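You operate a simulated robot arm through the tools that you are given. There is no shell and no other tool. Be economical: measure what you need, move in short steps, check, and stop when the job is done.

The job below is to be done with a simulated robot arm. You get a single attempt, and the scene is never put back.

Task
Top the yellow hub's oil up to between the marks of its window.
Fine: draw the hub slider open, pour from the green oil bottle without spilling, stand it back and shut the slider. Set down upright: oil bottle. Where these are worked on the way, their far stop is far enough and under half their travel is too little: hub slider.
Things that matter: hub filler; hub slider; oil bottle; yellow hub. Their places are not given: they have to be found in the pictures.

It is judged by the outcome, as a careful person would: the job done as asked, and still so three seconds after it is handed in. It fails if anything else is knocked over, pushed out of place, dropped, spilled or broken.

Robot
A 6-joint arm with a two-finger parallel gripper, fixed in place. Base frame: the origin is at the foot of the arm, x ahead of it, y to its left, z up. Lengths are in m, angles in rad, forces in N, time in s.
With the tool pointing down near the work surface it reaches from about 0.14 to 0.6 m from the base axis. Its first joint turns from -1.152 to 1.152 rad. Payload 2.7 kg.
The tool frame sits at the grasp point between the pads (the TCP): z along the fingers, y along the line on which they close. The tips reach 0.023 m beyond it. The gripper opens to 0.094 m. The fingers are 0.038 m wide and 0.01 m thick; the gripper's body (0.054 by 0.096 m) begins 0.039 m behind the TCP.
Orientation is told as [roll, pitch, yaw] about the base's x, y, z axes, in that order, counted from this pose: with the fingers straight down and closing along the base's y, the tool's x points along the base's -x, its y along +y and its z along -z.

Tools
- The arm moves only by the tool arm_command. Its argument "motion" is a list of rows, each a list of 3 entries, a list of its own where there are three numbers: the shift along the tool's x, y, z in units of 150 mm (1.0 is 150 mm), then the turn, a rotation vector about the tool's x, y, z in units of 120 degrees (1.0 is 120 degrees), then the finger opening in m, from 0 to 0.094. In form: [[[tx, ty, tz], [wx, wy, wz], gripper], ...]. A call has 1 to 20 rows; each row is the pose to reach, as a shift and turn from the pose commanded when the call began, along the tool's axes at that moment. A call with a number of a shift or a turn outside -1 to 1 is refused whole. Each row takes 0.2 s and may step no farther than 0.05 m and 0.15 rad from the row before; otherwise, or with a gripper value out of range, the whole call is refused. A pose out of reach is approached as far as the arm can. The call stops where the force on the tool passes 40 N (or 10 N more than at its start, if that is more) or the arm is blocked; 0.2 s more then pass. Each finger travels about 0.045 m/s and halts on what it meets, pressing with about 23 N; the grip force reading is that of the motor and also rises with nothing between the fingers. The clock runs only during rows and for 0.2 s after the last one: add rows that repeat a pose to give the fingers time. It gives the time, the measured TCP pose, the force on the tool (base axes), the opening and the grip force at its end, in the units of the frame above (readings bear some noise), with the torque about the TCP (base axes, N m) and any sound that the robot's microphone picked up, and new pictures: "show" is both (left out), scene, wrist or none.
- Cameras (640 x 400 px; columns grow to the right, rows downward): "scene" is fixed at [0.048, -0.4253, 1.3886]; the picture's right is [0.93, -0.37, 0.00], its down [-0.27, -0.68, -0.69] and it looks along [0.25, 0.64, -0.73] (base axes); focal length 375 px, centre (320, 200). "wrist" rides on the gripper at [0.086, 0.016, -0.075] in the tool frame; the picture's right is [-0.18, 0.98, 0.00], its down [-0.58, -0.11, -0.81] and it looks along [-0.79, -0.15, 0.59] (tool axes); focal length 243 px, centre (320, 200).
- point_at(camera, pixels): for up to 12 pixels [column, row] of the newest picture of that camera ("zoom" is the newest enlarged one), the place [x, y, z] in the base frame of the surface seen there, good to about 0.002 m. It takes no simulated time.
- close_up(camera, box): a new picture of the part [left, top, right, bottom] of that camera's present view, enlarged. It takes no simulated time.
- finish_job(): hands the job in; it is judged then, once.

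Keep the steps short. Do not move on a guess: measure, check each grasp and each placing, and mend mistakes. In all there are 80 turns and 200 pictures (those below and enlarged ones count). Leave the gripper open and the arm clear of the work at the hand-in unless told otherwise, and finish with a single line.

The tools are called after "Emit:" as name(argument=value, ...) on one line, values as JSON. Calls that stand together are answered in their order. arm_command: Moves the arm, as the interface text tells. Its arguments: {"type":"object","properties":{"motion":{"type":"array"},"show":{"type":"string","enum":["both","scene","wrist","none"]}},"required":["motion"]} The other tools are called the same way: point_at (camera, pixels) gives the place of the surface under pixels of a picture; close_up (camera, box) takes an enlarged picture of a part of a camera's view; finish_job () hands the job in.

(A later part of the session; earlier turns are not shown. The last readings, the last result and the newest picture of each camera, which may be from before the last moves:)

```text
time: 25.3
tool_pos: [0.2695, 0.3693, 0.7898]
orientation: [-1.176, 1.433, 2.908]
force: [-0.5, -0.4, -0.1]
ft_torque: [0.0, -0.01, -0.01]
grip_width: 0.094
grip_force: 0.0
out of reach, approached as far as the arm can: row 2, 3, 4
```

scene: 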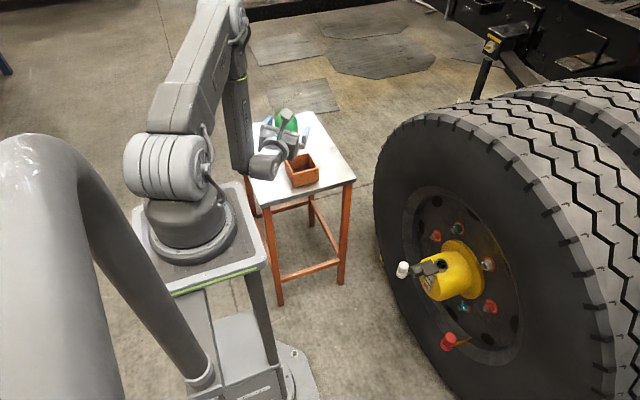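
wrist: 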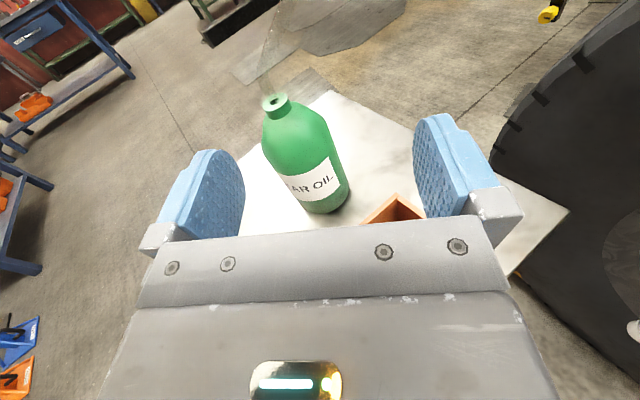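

The final wrist joint is at its limit (7° short of the flipped pose), so a level flipped grasp is not possible. Instead use the unflipped wrist with the tool sloping 25° down, where the camera (below-left) clears tray and table. Back off up and undo the roll.

Emit:
arm_command(motion=[[[0.2, 0, -0.2], [0, 0, 0], 0.094], [[0.4, 0, -0.4], [0, 0, 0.07], 0.094], [[0.4, 0, -0.4], [0, 0, 0.14], 0.094], [[0.4, 0, -0.4], [0, 0, 0.21], 0.094], [[0.4, 0, -0.4], [0, 0, 0.28], 0.094], [[0.4, 0, -0.4], [0, 0, 0.35], 0.094], [[0.4, 0, -0.4], [0, 0, 0.42], 0.094], [[0.4, 0, -0.4], [0, 0, 0.49], 0.094], [[0.4, 0, -0.4], [0, 0, 0.56], 0.094], [[0.4, 0, -0.4], [0, 0, 0.63], 0.094], [[0.4, 0, -0.4], [0, 0, 0.7], 0.094], [[0.4, 0, -0.4], [0, 0, 0.75], 0.094]], show="none")

Emit:
arm_command(motion=[[[0, 0, 0], [0, 0, 0.07], 0.094], [[0, 0, 0], [0, 0, 0.14], 0.094], [[0, 0, 0], [0, 0, 0.21], 0.094], [[0, 0, 0], [0, 0, 0.28], 0.094], [[0, 0, 0], [0, 0, 0.35], 0.094], [[0, 0, 0], [0, 0, 0.42], 0.094], [[0, 0, 0], [0, 0, 0.49], 0.094], [[0, 0, 0], [0, 0, 0.56], 0.094], [[0, 0, 0], [0, 0, 0.63], 0.094], [[0, 0, 0], [0, 0, 0.7], 0.094], [[0, 0, 0], [0, 0, 0.75], 0.094]])

```text
time: 27.9
tool_pos: [0.2431, 0.3197, 0.8584]
orientation: [-1.517, -0.13, 2.508]
force: [-0.5, 0.0, -0.4]
ft_torque: [0.0, -0.01, -0.01]
grip_width: 0.094
grip_force: 0.0
```

```text
time: 30.3
tool_pos: [0.2432, 0.3173, 0.857]
orientation: [1.177, -1.43, -0.236]
force: [-0.6, -0.8, 0.3]
ft_torque: [-0.03, 0.02, 0.0]
grip_width: 0.094
grip_force: 0.0
```

scene: 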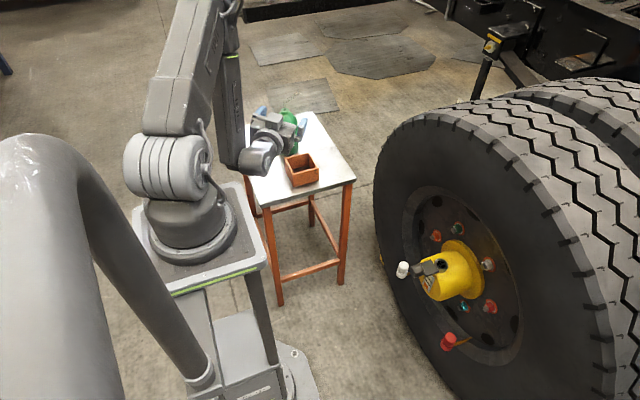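
wrist: 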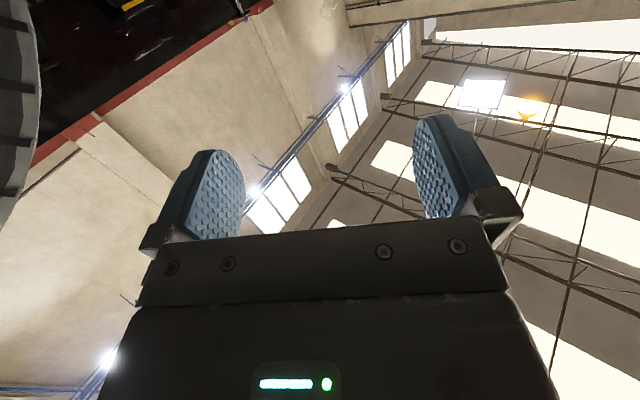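

The roll is 7.5° off level; correct it, then slope the tool 25° down and come to a pre-grasp 0.10 m short of the bottle axis at z=0.713.

Emit:
arm_command(motion=[[[0, 0, 0], [0, 0, -0.0626], 0.094], [[0, 0, 0], [0, 0, -0.0626], 0.094]], show="none")

Emit:
arm_command(motion=[[[0.16, 0.08, 0], [0, 0.061, 0], 0.094], [[0.31, 0.16, 0.1], [0, 0.122, 0], 0.094], [[0.47, 0.24, 0.2], [0, 0.183, 0], 0.094], [[0.62, 0.32, 0.3], [0, 0.183, 0], 0.094], [[0.78, 0.397, 0.43], [0, 0.183, 0], 0.094], [[0.931, 0.397, 0.555], [0, 0.183, 0], 0.094]])

```text
time: 30.9
tool_pos: [0.2428, 0.3198, 0.857]
orientation: [-0.044, -1.515, 0.988]
force: [0.1, -0.2, -0.4]
ft_torque: [0.01, 0.02, -0.03]
grip_width: 0.0942
grip_force: 0.1
```

```text
time: 32.3
tool_pos: [0.2788, 0.3945, 0.713]
orientation: [-0.002, -1.133, 0.948]
force: [-0.3, -0.6, -0.1]
ft_torque: [-0.01, -0.02, 0.01]
grip_width: 0.0942
grip_force: 0.1
out of reach, approached as far as the arm can: row 1, 2, 3, 4, 5, 6
```

scene: 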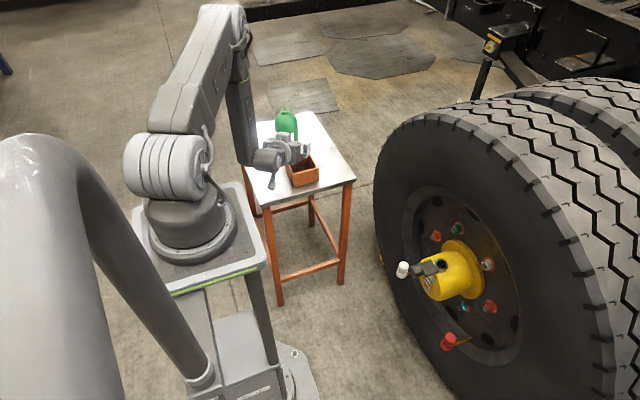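
wrist: 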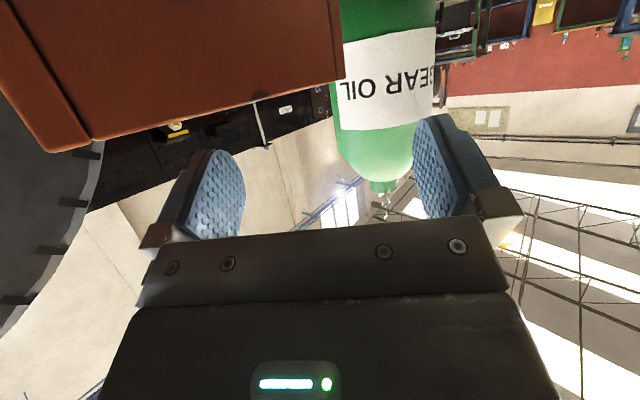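

Heading 54° hits the base joint's limit (TCP ended 4 cm right). Nothing touched. Turn heading to about 64.5°, which keeps the base joint in range, and line up 0.08 m short of the bottle.

Emit:
arm_command(motion=[[[-0.013, 0.063, 0.028], [-0.0257, 0, -0.012], 0.094], [[-0.026, 0.127, 0.055], [-0.0513, 0, -0.024], 0.094], [[-0.039, 0.19, 0.083], [-0.077, 0, -0.036], 0.094], [[-0.039, 0.19, 0.083], [-0.077, 0, -0.036], 0.094]])

```text
time: 33.3
tool_pos: [0.2641, 0.4226, 0.712]
orientation: [-0.006, -1.134, 1.126]
force: [-0.1, 1.1, -0.3]
ft_torque: [0.05, -0.03, 0.0]
grip_width: 0.0939
grip_force: 0.0
```

scene: 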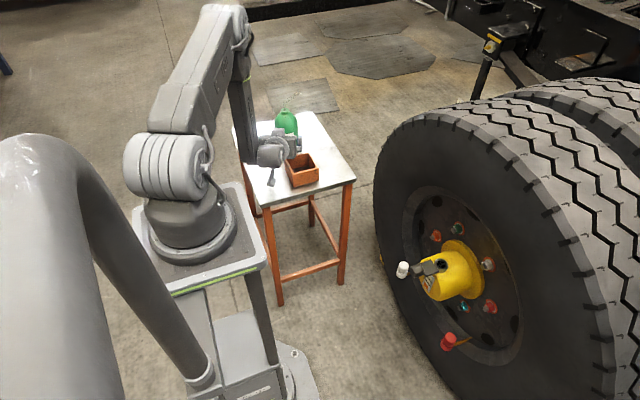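
wrist: 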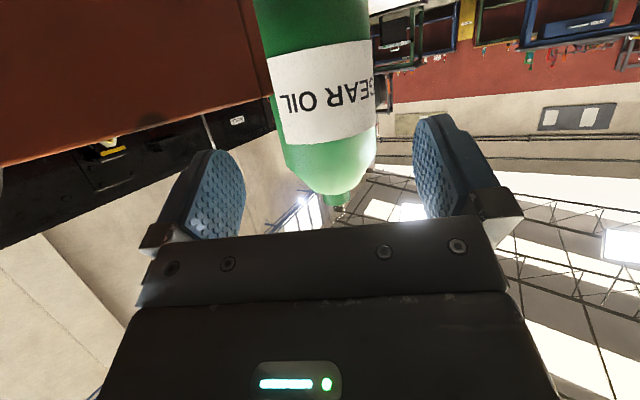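

Now lined up, bottle centred between the pads. Advance 70 mm horizontally, slowly.

Emit:
arm_command(motion=[[[-0.05, 0, 0.106], [0, 0, 0], 0.094], [[-0.099, 0, 0.212], [0, 0, 0], 0.094], [[-0.149, 0, 0.317], [0, 0, 0], 0.094], [[-0.174, 0, 0.37], [0, 0, 0], 0.094], [[-0.198, 0, 0.423], [0, 0, 0], 0.094]])

```text
time: 34.5
tool_pos: [0.2943, 0.4846, 0.7111]
orientation: [-0.004, -1.13, 1.125]
force: [-1.3, 0.1, -0.6]
ft_torque: [0.01, -0.04, 0.01]
grip_width: 0.0938
grip_force: 0.1
```

scene: 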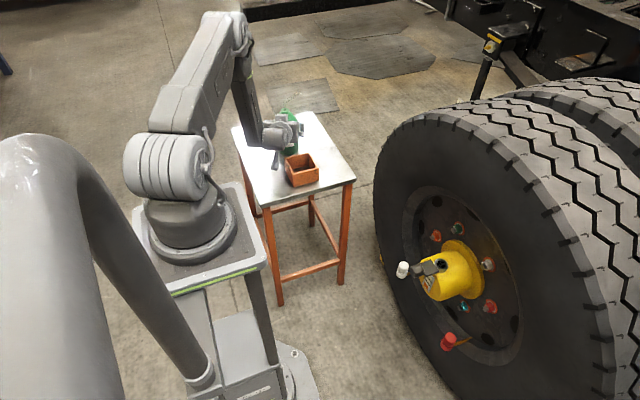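
wrist: 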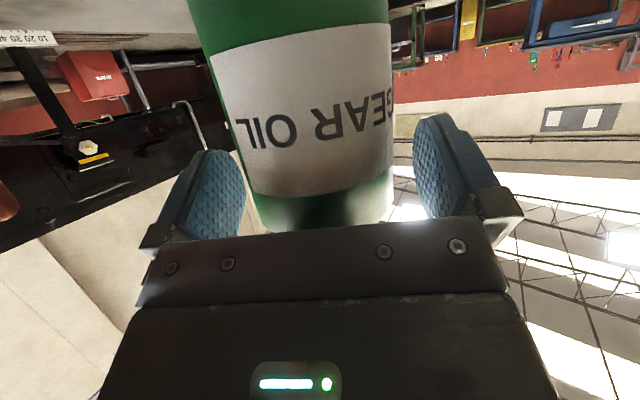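

No contact; the bottle is centred between the pads. Close the grip.

Emit:
arm_command(motion=[[[0, 0, 0], [0, 0, 0], 0.075], [[0, 0, 0], [0, 0, 0], 0.06], [[0, 0, 0], [0, 0, 0], 0.05], [[0, 0, 0], [0, 0, 0], 0.045], [[0, 0, 0], [0, 0, 0], 0.045]])

Emit:
close_up(camera="scene", box=[240, 85, 352, 155])

```text
time: 35.7
tool_pos: [0.295, 0.4848, 0.7119]
orientation: [-0.003, -1.133, 1.126]
force: [0.9, 1.3, 0.2]
ft_torque: [0.05, 0.01, -0.07]
grip_width: 0.0709
grip_force: 23.8
```

scene: 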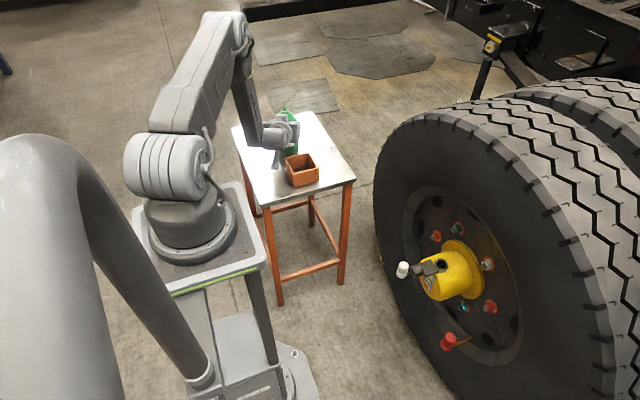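
wrist: 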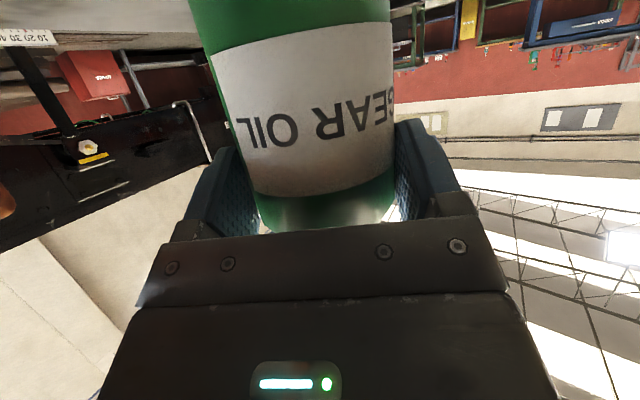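

```text
5.71 times, centred on (296, 120) of scene
```

zoom: 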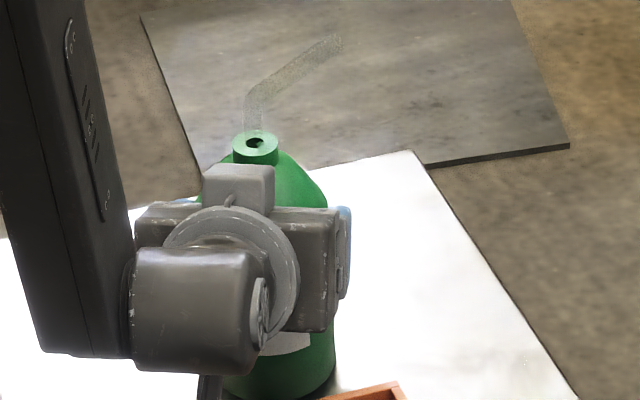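

Gripped (width 0.071, 24 N). Lift straight up 6 cm and check.

Emit:
arm_command(motion=[[[-0.06, 0, -0.028], [0, 0, 0], 0.045], [[-0.12, 0, -0.057], [0, 0, 0], 0.045], [[-0.24, 0, -0.113], [0, 0, 0], 0.045], [[-0.362, 0, -0.17], [0, 0, 0], 0.045]])

Emit:
close_up(camera="scene", box=[240, 60, 352, 160])

```text
time: 36.7
tool_pos: [0.2942, 0.4823, 0.7722]
orientation: [-0.003, -1.132, 1.126]
force: [-0.2, 0.1, -4.5]
ft_torque: [-0.02, 0.03, 0.04]
grip_width: 0.0711
grip_force: 23.1
```

scene: 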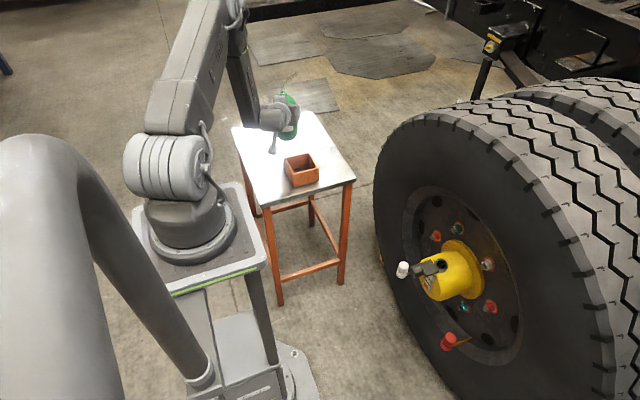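
wrist: 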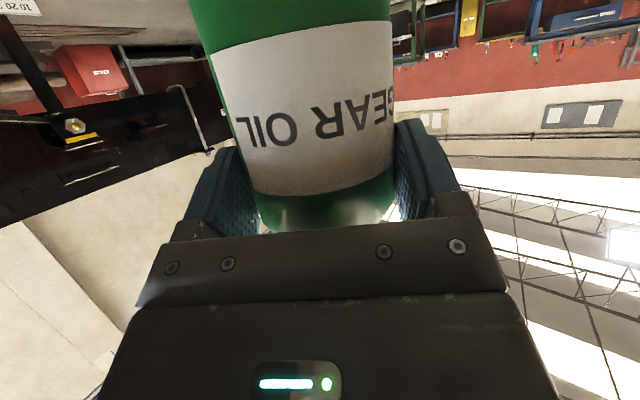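

```text
4.00 times, centred on (296, 110) of scene
```

zoom: 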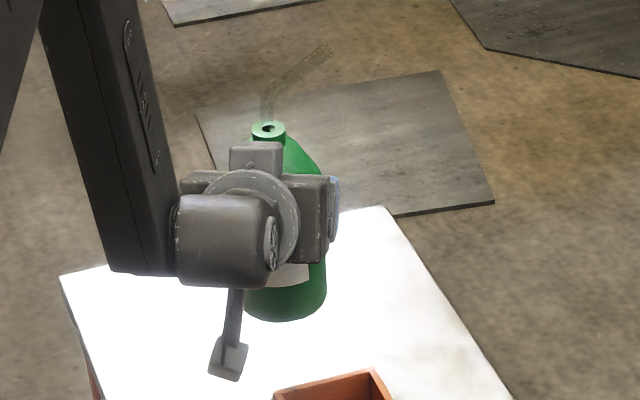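

Held firmly (4.5 N weight), upright. Carry it up and towards the hub while turning the heading back in stages, bottle kept vertical.

Emit:
arm_command(motion=[[[-0.12, 0, -0.06], [0, 0, 0], 0.045], [[-0.13, -0.13, -0.14], [0.0476, 0, 0.0223], 0.045], [[-0.13, -0.26, -0.24], [0.0952, 0, 0.0446], 0.045], [[-0.12, -0.39, -0.34], [0.1428, 0, 0.067], 0.045], [[-0.12, -0.52, -0.44], [0.1904, 0, 0.0893], 0.045], [[-0.119, -0.648, -0.531], [0.238, 0, 0.1116], 0.045]], show="scene")

```text
time: 38.1
tool_pos: [0.3545, 0.3834, 0.8235]
orientation: [-0.004, -1.134, 0.574]
force: [-0.4, -0.7, -4.6]
ft_torque: [-0.04, 0.04, 0.01]
grip_width: 0.0712
grip_force: 23.1
```

scene: 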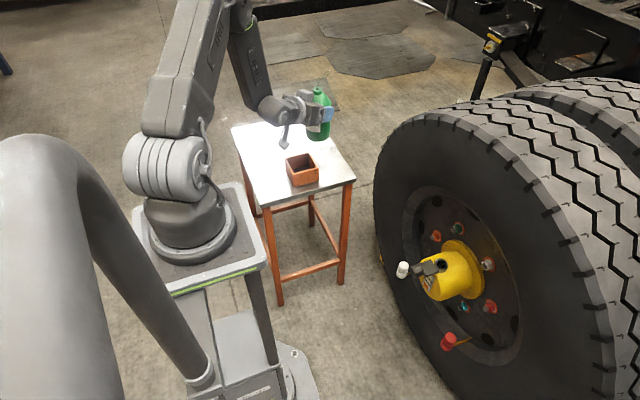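

Carried well. Zoom on the tube at this new heading (33°) for triangulation.

Emit:
close_up(camera="scene", box=[290, 60, 354, 100])

```text
10.00 times, centred on (322, 80) of scene
```

zoom: 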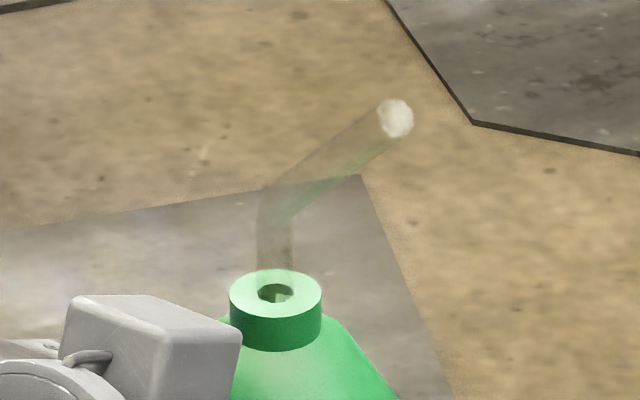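

Triangulating both scene views and both wrist views: tube tip is 0.047 m off the bottle axis, 0.068 m above the mouth, at -104.5° from the tool heading. With heading 18° it points to -y, so I tip the bottle towards -y over the filler. Continue carrying, first half with the yaw.

Emit:
arm_command(motion=[[[0.012, -0.148, 0.006], [0.0188, 0, 0.00875], 0.045], [[0.023, -0.296, 0.012], [0.0375, 0, 0.0175], 0.045], [[0.035, -0.444, 0.018], [0.0563, 0, 0.0263], 0.045], [[0.046, -0.593, 0.024], [0.075, 0, 0.035], 0.045], [[0.058, -0.741, 0.03], [0.0938, 0, 0.0438], 0.045], [[0.07, -0.889, 0.036], [0.1125, 0, 0.0525], 0.045]], show="none")

```text
time: 39.5
tool_pos: [0.4279, 0.2723, 0.8087]
orientation: [-0.003, -1.133, 0.314]
force: [-0.6, 0.7, -4.4]
ft_torque: [0.02, 0.09, -0.01]
grip_width: 0.0709
grip_force: 22.5
```

Heading 18° reached, bottle upright and steady. Second half of the carry to (0.52, 0.16, 0.76).

Emit:
arm_command(motion=[[[0.036, -0.226, 0.114], [0, 0, 0], 0.045], [[0.073, -0.451, 0.229], [0, 0, 0], 0.045], [[0.109, -0.677, 0.343], [0, 0, 0], 0.045], [[0.145, -0.902, 0.457], [0, 0, 0], 0.045]], show="scene")

Emit:
close_up(camera="scene", box=[370, 110, 482, 180])

```text
time: 40.5
tool_pos: [0.5209, 0.1594, 0.7612]
orientation: [-0.002, -1.133, 0.314]
force: [0.8, 0.2, -4.7]
ft_torque: [0.0, 0.09, -0.04]
grip_width: 0.071
grip_force: 23.2
```

scene: 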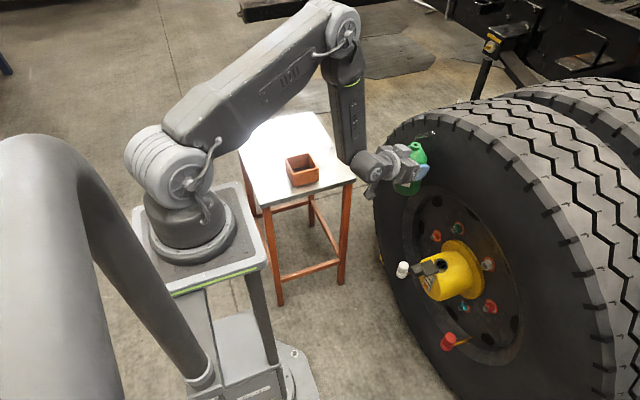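

```text
5.71 times, centred on (426, 145) of scene
```

zoom: 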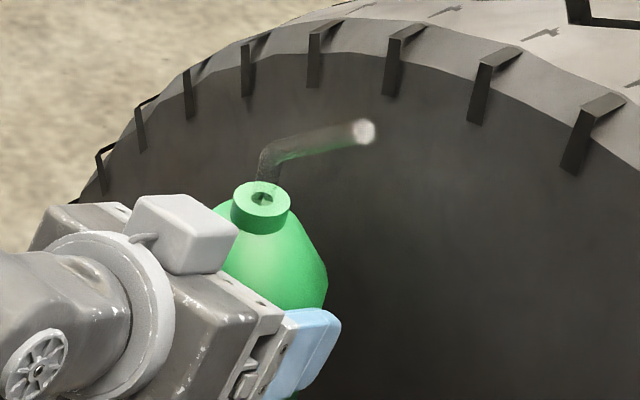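

The tube tip is seen at (434,133), within 2 mm of prediction. Now tilt 50° towards -y (below pouring angle) while bringing the tip about 12 cm above the filler.

Emit:
arm_command(motion=[[[0.145, -0.07, 0.07], [-0.0284, -0.0174, 0.0609], 0.045], [[0.29, -0.139, 0.139], [-0.0568, -0.0347, 0.1218], 0.045], [[0.435, -0.209, 0.209], [-0.0852, -0.0521, 0.1827], 0.045], [[0.58, -0.278, 0.278], [-0.1136, -0.0695, 0.2436], 0.045], [[0.725, -0.348, 0.348], [-0.142, -0.0868, 0.3045], 0.045], [[0.87, -0.417, 0.417], [-0.1704, -0.1042, 0.3654], 0.045]])

Emit:
close_up(camera="scene", box=[382, 205, 494, 275])

```text
time: 41.9
tool_pos: [0.54, 0.1008, 0.6188]
orientation: [1.439, -0.725, -0.934]
force: [-0.8, -0.1, -3.4]
ft_torque: [-0.12, 0.05, -0.01]
grip_width: 0.0704
grip_force: 23.0
```

scene: 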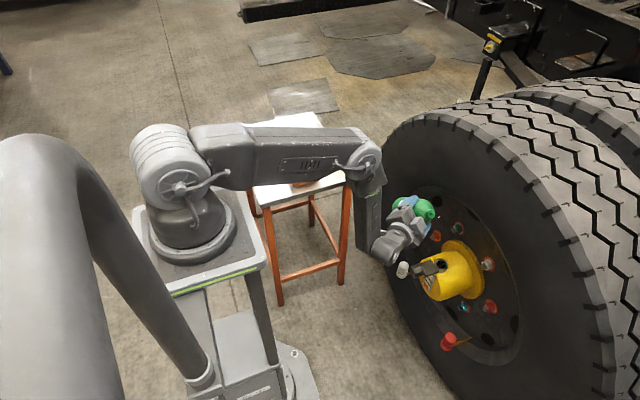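
wrist: 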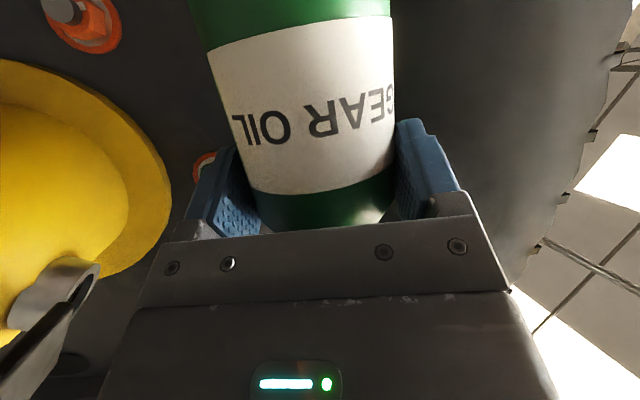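

```text
5.71 times, centred on (438, 240) of scene
```

zoom: 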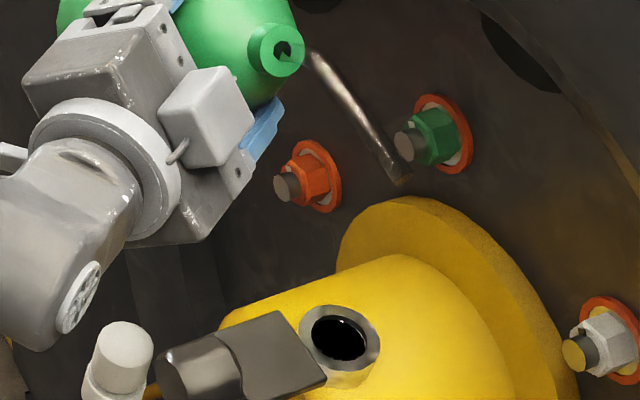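

The tip shows at (452,237), as predicted, above the filler at (441,264). Tilt on to 60° and lower the tip to z≈0.60, then look at clearances.

Emit:
arm_command(motion=[[[0.067, -0.052, 0.016], [-0.0114, -0.0069, 0.0244], 0.045], [[0.134, -0.105, 0.033], [-0.0227, -0.0139, 0.0487], 0.045], [[0.202, -0.157, 0.049], [-0.0341, -0.0208, 0.0731], 0.045], [[0.202, -0.157, 0.049], [-0.0341, -0.0208, 0.0731], 0.045]], show="wrist")

Emit:
close_up(camera="scene", box=[398, 225, 478, 275])

```text
time: 42.9
tool_pos: [0.5395, 0.1109, 0.5795]
orientation: [1.551, -0.576, -1.0]
force: [0.0, 0.3, -5.0]
ft_torque: [-0.13, 0.05, 0.02]
grip_width: 0.0706
grip_force: 23.6
```

wrist: 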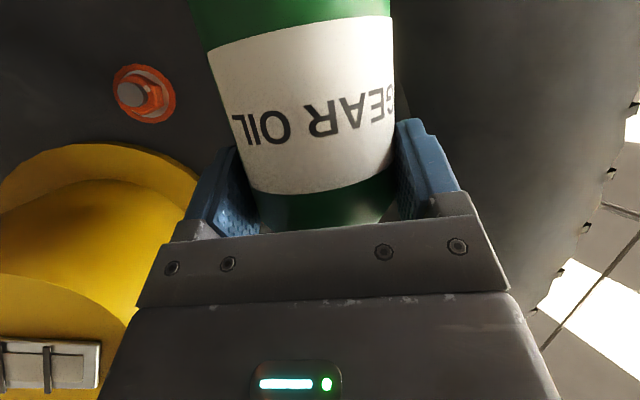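

```text
8.00 times, centred on (438, 250) of scene
```

zoom: 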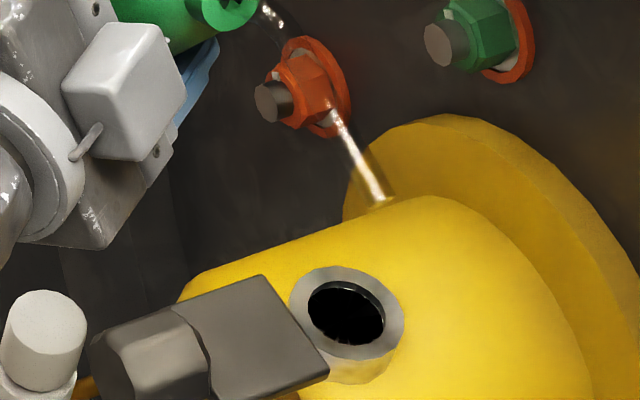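

Tip at (445.5,250.5), about (0.557, -0.018, 0.600). Before lowering, measure the gripper parts nearest the slider.

Emit:
point_at(camera="zoom", pixels=[[100, 240], [85, 225], [150, 180], [110, 140], [125, 60], [170, 110], [75, 160], [40, 230], [200, 335], [130, 340]])

Emit:
close_up(camera="wrist", box=[0, 300, 160, 400])

```text
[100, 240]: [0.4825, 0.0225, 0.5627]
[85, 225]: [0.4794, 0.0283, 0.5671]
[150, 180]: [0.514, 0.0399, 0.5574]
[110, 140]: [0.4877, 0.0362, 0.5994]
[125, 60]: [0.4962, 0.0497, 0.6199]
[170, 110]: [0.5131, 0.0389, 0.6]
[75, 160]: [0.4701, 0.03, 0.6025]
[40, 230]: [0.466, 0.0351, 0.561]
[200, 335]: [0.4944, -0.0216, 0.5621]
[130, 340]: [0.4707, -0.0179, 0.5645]
```

```text
4.00 times, centred on (80, 350) of wrist
```

zoom: 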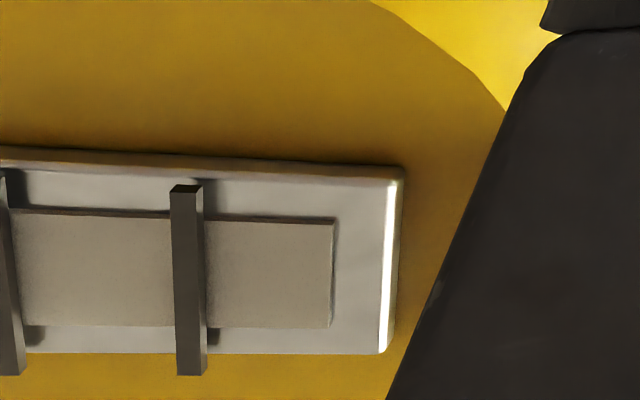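

Gripper stays 28 mm clear sideways of the knob. Lower the tip straight down to just above the filler rim (z≈0.547).

Emit:
arm_command(motion=[[[0.07, -0.1, 0.005], [0, 0, 0], 0.045], [[0.13, -0.2, 0.01], [0, 0, 0], 0.045], [[0.195, -0.296, 0.015], [0, 0, 0], 0.045], [[0.195, -0.296, 0.015], [0, 0, 0], 0.045]], show="wrist")

Emit:
close_up(camera="scene", box=[398, 225, 478, 285])

Emit:
close_up(camera="scene", box=[425, 248, 457, 276])

```text
time: 43.9
tool_pos: [0.5251, 0.109, 0.5676]
orientation: [1.551, -0.578, -1.002]
force: [-0.5, 0.3, -4.0]
ft_torque: [-0.12, 0.03, 0.04]
grip_width: 0.0708
grip_force: 23.5
out of reach, approached as far as the arm can: row 1, 2, 3, 4
```

wrist: 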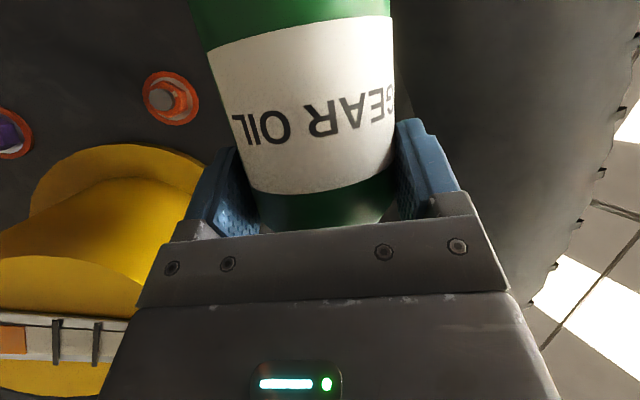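

```text
6.67 times, centred on (438, 255) of scene
```

zoom: 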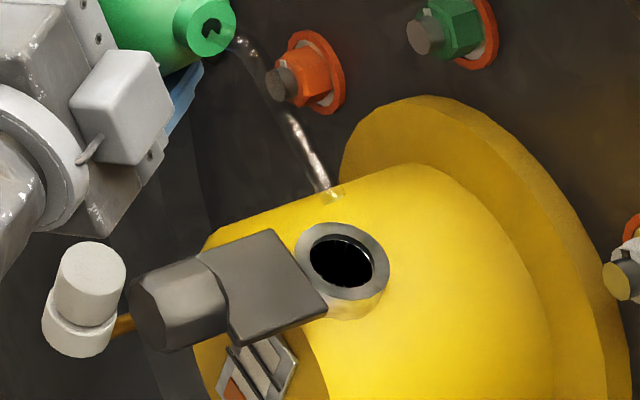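

```text
14.29 times, centred on (441, 262) of scene
```

zoom: 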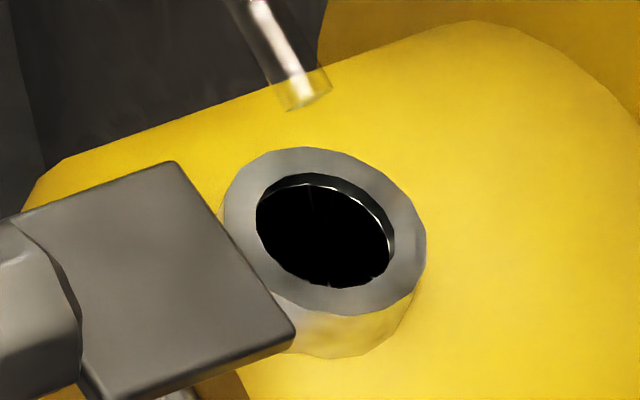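

The arm cannot get that low in this pose (it stopped at TCP z 0.568, tip about (0.542,-0.017,0.59)); no contact. I'll look at the arm geometry to find the limit.

Emit:
close_up(camera="scene", box=[100, 80, 500, 330])

Emit:
point_at(camera="zoom", pixels=[[150, 260], [100, 130], [60, 130], [120, 175], [440, 120], [400, 150], [450, 250], [470, 200], [480, 290], [420, 125], [130, 90], [300, 110]])

```text
1.60 times, centred on (300, 205) of scene
```

zoom: 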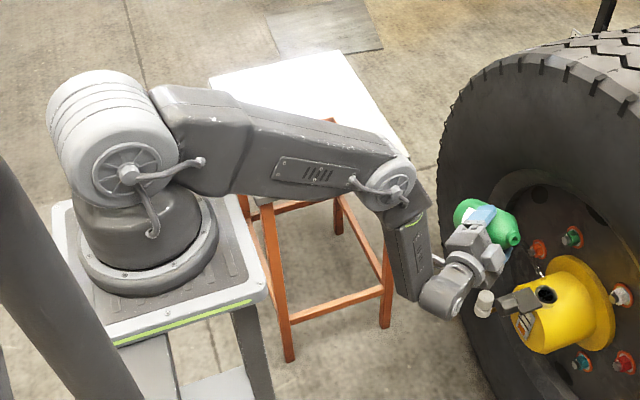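

```text
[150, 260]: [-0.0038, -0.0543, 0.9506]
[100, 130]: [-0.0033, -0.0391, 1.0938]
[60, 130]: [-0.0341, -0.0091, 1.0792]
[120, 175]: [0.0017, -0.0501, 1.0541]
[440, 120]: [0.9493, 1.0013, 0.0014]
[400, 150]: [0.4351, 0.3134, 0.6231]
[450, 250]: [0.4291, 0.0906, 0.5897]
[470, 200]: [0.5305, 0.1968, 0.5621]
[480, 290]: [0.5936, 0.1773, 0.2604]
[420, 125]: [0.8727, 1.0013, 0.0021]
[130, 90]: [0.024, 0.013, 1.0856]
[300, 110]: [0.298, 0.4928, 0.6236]
```

The limit is the wrist bend: with this tilt axis the tool ends up pointing slightly upward. I'll tip about a different axis (45° off) so the tool points ~30° down while pouring; the tube still leads downward. First lift away and bring the bottle upright again.

Emit:
arm_command(motion=[[[-0.024, 0.123, 0.003], [0.0256, 0.0156, -0.0548], 0.045], [[-0.048, 0.247, 0.007], [0.0511, 0.0313, -0.1096], 0.045], [[-0.072, 0.37, 0.01], [0.0767, 0.0469, -0.1644], 0.045], [[-0.097, 0.494, 0.013], [0.1023, 0.0625, -0.2193], 0.045], [[-0.12, 0.617, 0.017], [0.1278, 0.0781, -0.2741], 0.045], [[-0.145, 0.741, 0.02], [0.1534, 0.0938, -0.3289], 0.045], [[-0.169, 0.865, 0.024], [0.1789, 0.1094, -0.3837], 0.045], [[-0.193, 0.988, 0.027], [0.2045, 0.125, -0.4385], 0.045]], show="scene")

```text
time: 45.7
tool_pos: [0.4997, 0.1603, 0.7059]
orientation: [-0.008, -1.132, 0.321]
force: [0.8, 0.7, -4.3]
ft_torque: [-0.02, 0.08, 0.0]
grip_width: 0.0707
grip_force: 22.8
```

scene: 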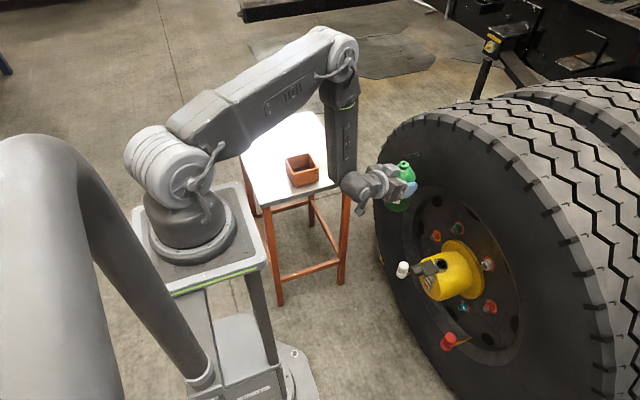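

Upright again. Raise 4 cm and turn the heading to -10°.

Emit:
arm_command(motion=[[[-0.06, 0, -0.028], [0.0535, 0, 0.025], 0.045], [[-0.121, 0, -0.056], [0.107, 0, 0.05], 0.045], [[-0.18, 0, -0.085], [0.1605, 0, 0.075], 0.045], [[-0.242, 0, -0.113], [0.214, 0, 0.0999], 0.045]], show="none")

Emit:
close_up(camera="scene", box=[350, 115, 462, 185])

```text
time: 46.7
tool_pos: [0.501, 0.1611, 0.7456]
orientation: [-0.003, -1.134, -0.185]
force: [0.3, 0.2, -3.9]
ft_torque: [0.02, 0.08, 0.03]
grip_width: 0.0703
grip_force: 23.0
```

```text
5.71 times, centred on (406, 150) of scene
```

zoom: 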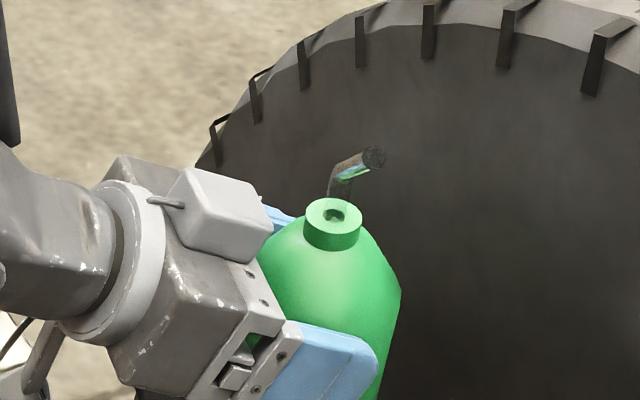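

The tip prediction agrees with the view. Tilt 55° about the new axis, bringing the tip above the filler at z≈0.66.

Emit:
arm_command(motion=[[[0.086, -0.046, 0.093], [-0.024, 0.0327, 0.0514], 0.045], [[0.173, -0.092, 0.185], [-0.0479, 0.0655, 0.1028], 0.045], [[0.259, -0.138, 0.278], [-0.0719, 0.0982, 0.1542], 0.045], [[0.345, -0.185, 0.371], [-0.0958, 0.131, 0.2056], 0.045], [[0.431, -0.231, 0.464], [-0.1198, 0.1637, 0.257], 0.045], [[0.518, -0.277, 0.556], [-0.1437, 0.1965, 0.3084], 0.045], [[0.604, -0.323, 0.649], [-0.1677, 0.2292, 0.3598], 0.045], [[0.604, -0.323, 0.649], [-0.1677, 0.2292, 0.3598], 0.045]])

Emit:
close_up(camera="scene", box=[382, 205, 494, 275])

```text
time: 48.5
tool_pos: [0.5402, 0.1032, 0.6217]
orientation: [0.856, -0.354, -0.829]
force: [-0.5, 0.3, -4.5]
ft_torque: [-0.11, 0.01, 0.01]
grip_width: 0.0704
grip_force: 22.7
```

scene: 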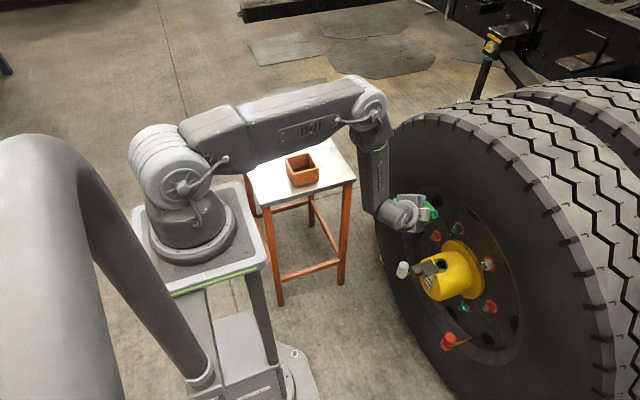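
wrist: 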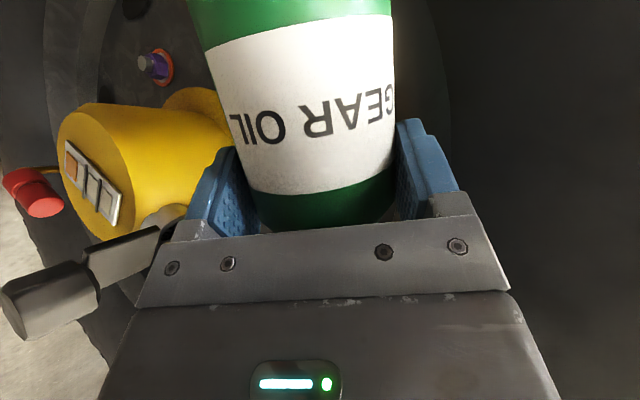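

```text
5.71 times, centred on (438, 240) of scene
```

zoom: 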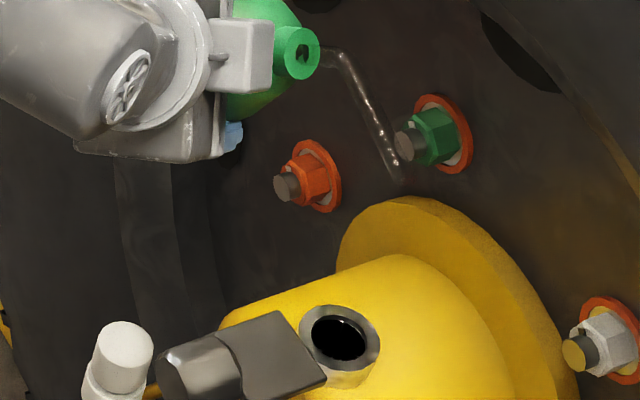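

The wrist camera now sees the window well, and the tip is at about (0.555,-0.020,0.659) above the filler. Tilt to 65° and lower to z≈0.60.

Emit:
arm_command(motion=[[[0.036, -0.051, 0.058], [-0.0102, 0.0139, 0.0218], 0.045], [[0.071, -0.103, 0.117], [-0.0203, 0.0278, 0.0436], 0.045], [[0.107, -0.154, 0.175], [-0.0305, 0.0417, 0.0654], 0.045], [[0.107, -0.154, 0.175], [-0.0305, 0.0417, 0.0654], 0.045]], show="wrist")

Emit:
close_up(camera="scene", box=[406, 230, 470, 275])

Emit:
close_up(camera="wrist", box=[40, 110, 200, 230])

```text
time: 48.8
tool_pos: [0.5421, 0.1039, 0.616]
orientation: [0.871, -0.326, -0.835]
force: [0.5, 0.1, -4.9]
ft_torque: [-0.11, 0.03, 0.01]
grip_width: 0.0699
grip_force: 22.5
stopped in row 1: the force on the tool passed its limit at 49 N (the readings are from after the stop); the commanded pose is now the measured one
```

wrist: 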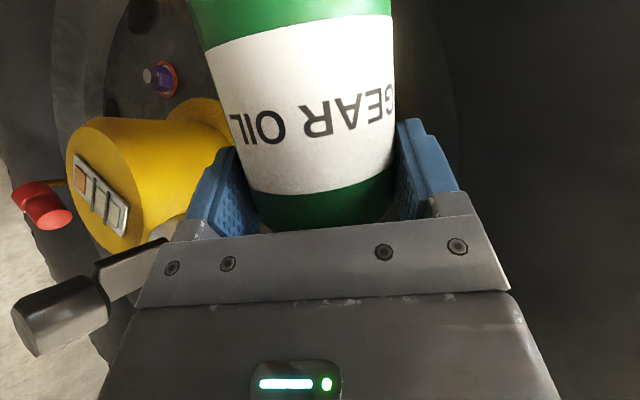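

```text
8.89 times, centred on (438, 252) of scene
```

zoom: 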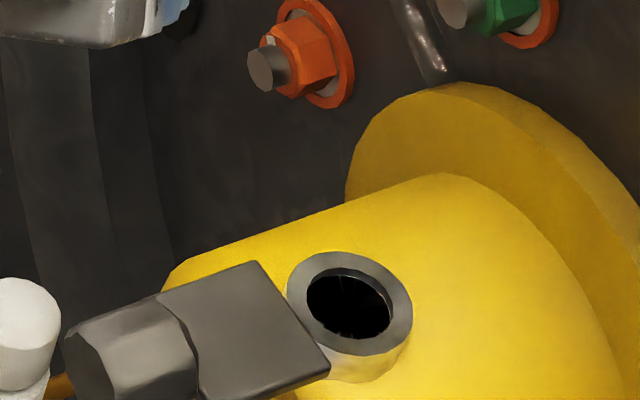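

```text
3.33 times, centred on (120, 170) of wrist
```

zoom: 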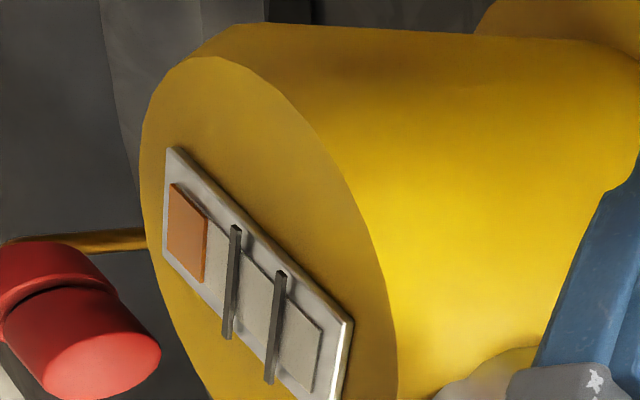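

The move stopped on a 49 N spike, now gone. I must find what touched: measure nearby nuts, rim and the fingers.

Emit:
close_up(camera="scene", box=[374, 175, 486, 245])

Emit:
point_at(camera="zoom", pixels=[[330, 345], [455, 315], [300, 215], [230, 240], [390, 180], [300, 150], [360, 60], [250, 130], [325, 235], [270, 270], [160, 130], [200, 320]])

```text
5.71 times, centred on (430, 210) of scene
```

zoom: 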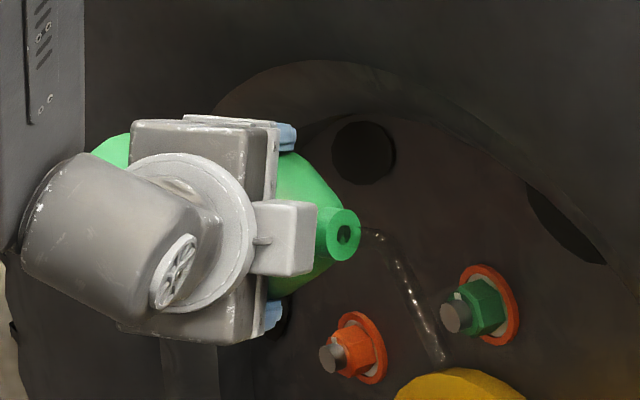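

```text
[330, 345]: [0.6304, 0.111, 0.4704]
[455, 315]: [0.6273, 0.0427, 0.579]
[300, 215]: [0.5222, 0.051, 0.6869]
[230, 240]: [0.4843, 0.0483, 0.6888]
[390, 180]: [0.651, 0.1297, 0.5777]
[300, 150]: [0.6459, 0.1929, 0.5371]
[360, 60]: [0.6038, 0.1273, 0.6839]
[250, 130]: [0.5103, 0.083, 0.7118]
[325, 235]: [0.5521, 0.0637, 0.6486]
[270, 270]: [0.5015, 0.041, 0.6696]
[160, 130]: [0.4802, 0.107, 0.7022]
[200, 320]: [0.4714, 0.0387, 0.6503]
```

Nothing nearby is within reach (rim x≥0.60, nuts x≥0.627), the residual force is zero and the pose moved freely, so it was a transient. Retry in smaller steps and watch.

Emit:
arm_command(motion=[[[0.018, -0.025, 0.029], [-0.005, 0.0069, 0.0109], 0.045], [[0.036, -0.051, 0.058], [-0.0102, 0.0139, 0.0218], 0.045], [[0.054, -0.077, 0.088], [-0.0152, 0.0208, 0.0327], 0.045], [[0.072, -0.103, 0.117], [-0.0203, 0.0278, 0.0436], 0.045], [[0.09, -0.128, 0.146], [-0.0254, 0.0347, 0.0545], 0.045]], show="wrist")

Emit:
close_up(camera="scene", box=[390, 200, 486, 275])

```text
time: 49.2
tool_pos: [0.5418, 0.1057, 0.6125]
orientation: [0.887, -0.31, -0.838]
force: [0.3, 0.3, -3.7]
ft_torque: [-0.12, 0.03, -0.01]
grip_width: 0.07
grip_force: 23.5
stopped in row 1: the force on the tool passed its limit at 51 N (the readings are from after the stop); the commanded pose is now the measured one
```

wrist: 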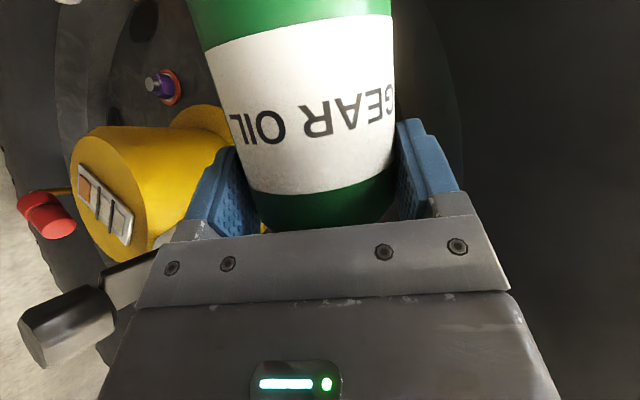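

```text
5.33 times, centred on (438, 238) of scene
```

zoom: 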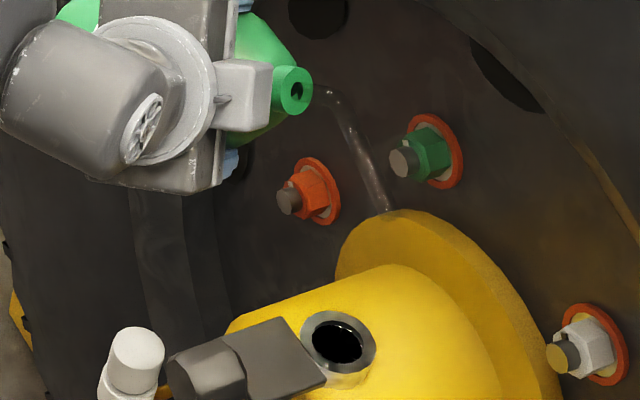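

Another ~50 N spike right at the start of motion. Use the wrist picture to measure surfaces near the bottle's base side.

Emit:
point_at(camera="wrist", pixels=[[410, 20], [420, 80], [450, 150], [520, 200], [600, 100], [500, 30], [170, 30], [290, 20], [380, 10], [190, 10]])

Emit:
point_at(camera="zoom", pixels=[[80, 15], [30, 230], [20, 320], [150, 250], [10, 180], [225, 170], [240, 5], [295, 90], [265, 30], [320, 20]])

```text
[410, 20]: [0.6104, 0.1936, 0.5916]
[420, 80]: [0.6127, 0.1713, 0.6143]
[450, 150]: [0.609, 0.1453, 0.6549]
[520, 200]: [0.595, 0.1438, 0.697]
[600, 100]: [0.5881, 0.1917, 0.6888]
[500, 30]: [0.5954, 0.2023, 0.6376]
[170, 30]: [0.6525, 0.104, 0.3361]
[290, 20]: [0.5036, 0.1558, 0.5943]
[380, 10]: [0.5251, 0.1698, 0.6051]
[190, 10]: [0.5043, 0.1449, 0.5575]
```

```text
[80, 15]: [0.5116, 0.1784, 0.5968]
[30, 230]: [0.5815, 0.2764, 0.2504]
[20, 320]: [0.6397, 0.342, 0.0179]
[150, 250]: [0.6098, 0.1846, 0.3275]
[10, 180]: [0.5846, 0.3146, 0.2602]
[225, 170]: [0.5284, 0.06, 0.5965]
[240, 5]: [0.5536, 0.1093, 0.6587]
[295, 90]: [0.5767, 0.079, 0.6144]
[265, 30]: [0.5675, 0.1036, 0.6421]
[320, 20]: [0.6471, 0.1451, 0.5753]
```

Everything visible is clear, but the tyre's front plane is x≈0.582–0.588 and my fingertip/bottle shoulder reach x≈0.587, so the wheel likely acts as a solid face there. Swing the bottle +10° about the tip's vertical line so that nothing goes past x≈0.57.

Emit:
arm_command(motion=[[[0.043, -0.038, -0.052], [0, 0, 0], 0.045], [[0.065, -0.058, -0.079], [-0.0081, 0.0205, -0.0169], 0.045], [[0.086, -0.077, -0.105], [-0.0163, 0.041, -0.0337], 0.045], [[0.086, -0.077, -0.105], [-0.0244, 0.0615, -0.0506], 0.045], [[0.086, -0.077, -0.105], [-0.0244, 0.0615, -0.0506], 0.045]], show="wrist")

Emit:
close_up(camera="scene", box=[390, 200, 486, 275])

```text
time: 50.4
tool_pos: [0.5194, 0.1027, 0.6098]
orientation: [0.888, -0.311, -0.66]
force: [0.4, -1.0, -4.5]
ft_torque: [-0.16, -0.03, -0.02]
grip_width: 0.07
grip_force: 22.9
```

wrist: 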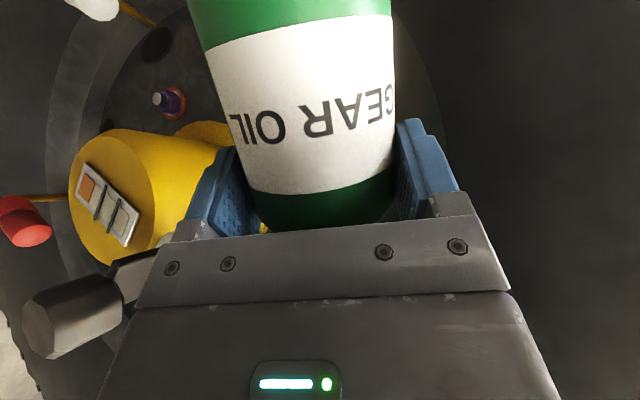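

```text
5.33 times, centred on (438, 238) of scene
```

zoom: 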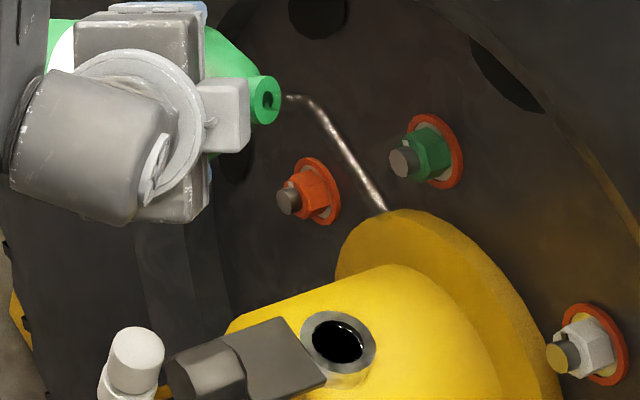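

No spike now. The tip is near (450,240). Lower it to about z 0.575 at 62° tilt.

Emit:
arm_command(motion=[[[0.028, -0.069, 0.06], [-0.0027, 0.0037, 0.0057], 0.045], [[0.056, -0.137, 0.12], [-0.0054, 0.0073, 0.0115], 0.045], [[0.083, -0.206, 0.181], [-0.008, 0.011, 0.0172], 0.045], [[0.111, -0.274, 0.241], [-0.0107, 0.0146, 0.0229], 0.045], [[0.111, -0.274, 0.241], [-0.0107, 0.0146, 0.0229], 0.045]], show="wrist")

Emit:
close_up(camera="scene", box=[390, 215, 486, 285])

Emit:
close_up(camera="scene", box=[425, 248, 457, 276])

```text
time: 51.6
tool_pos: [0.5202, 0.1043, 0.553]
orientation: [0.91, -0.254, -0.667]
force: [0.1, -0.3, -5.1]
ft_torque: [-0.1, -0.05, 0.03]
grip_width: 0.0698
grip_force: 23.1
```

wrist: 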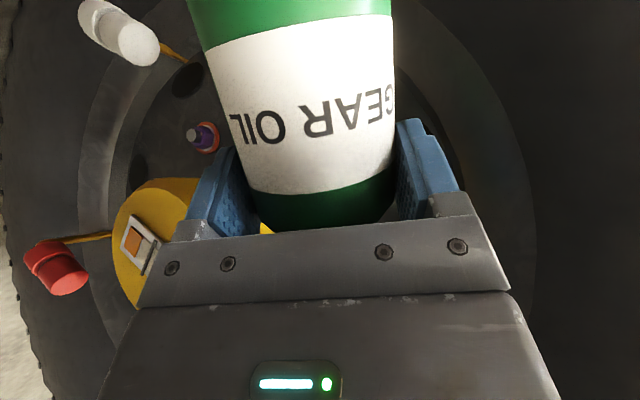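

```text
5.71 times, centred on (438, 250) of scene
```

zoom: 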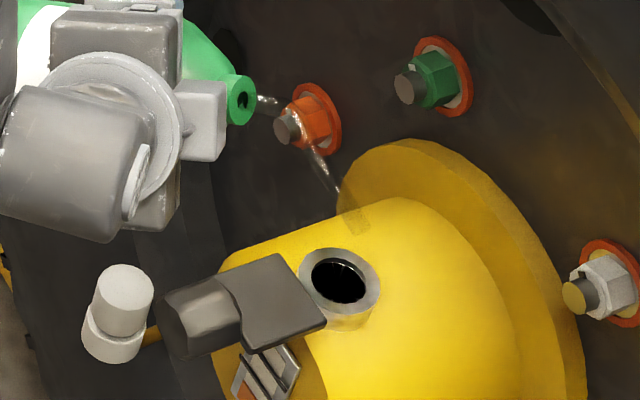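

```text
14.29 times, centred on (441, 262) of scene
```

zoom: 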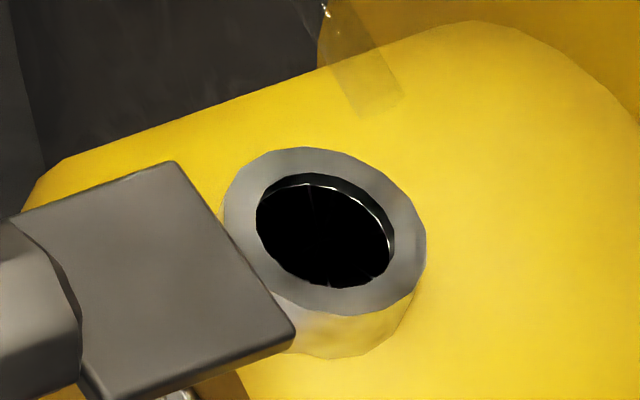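

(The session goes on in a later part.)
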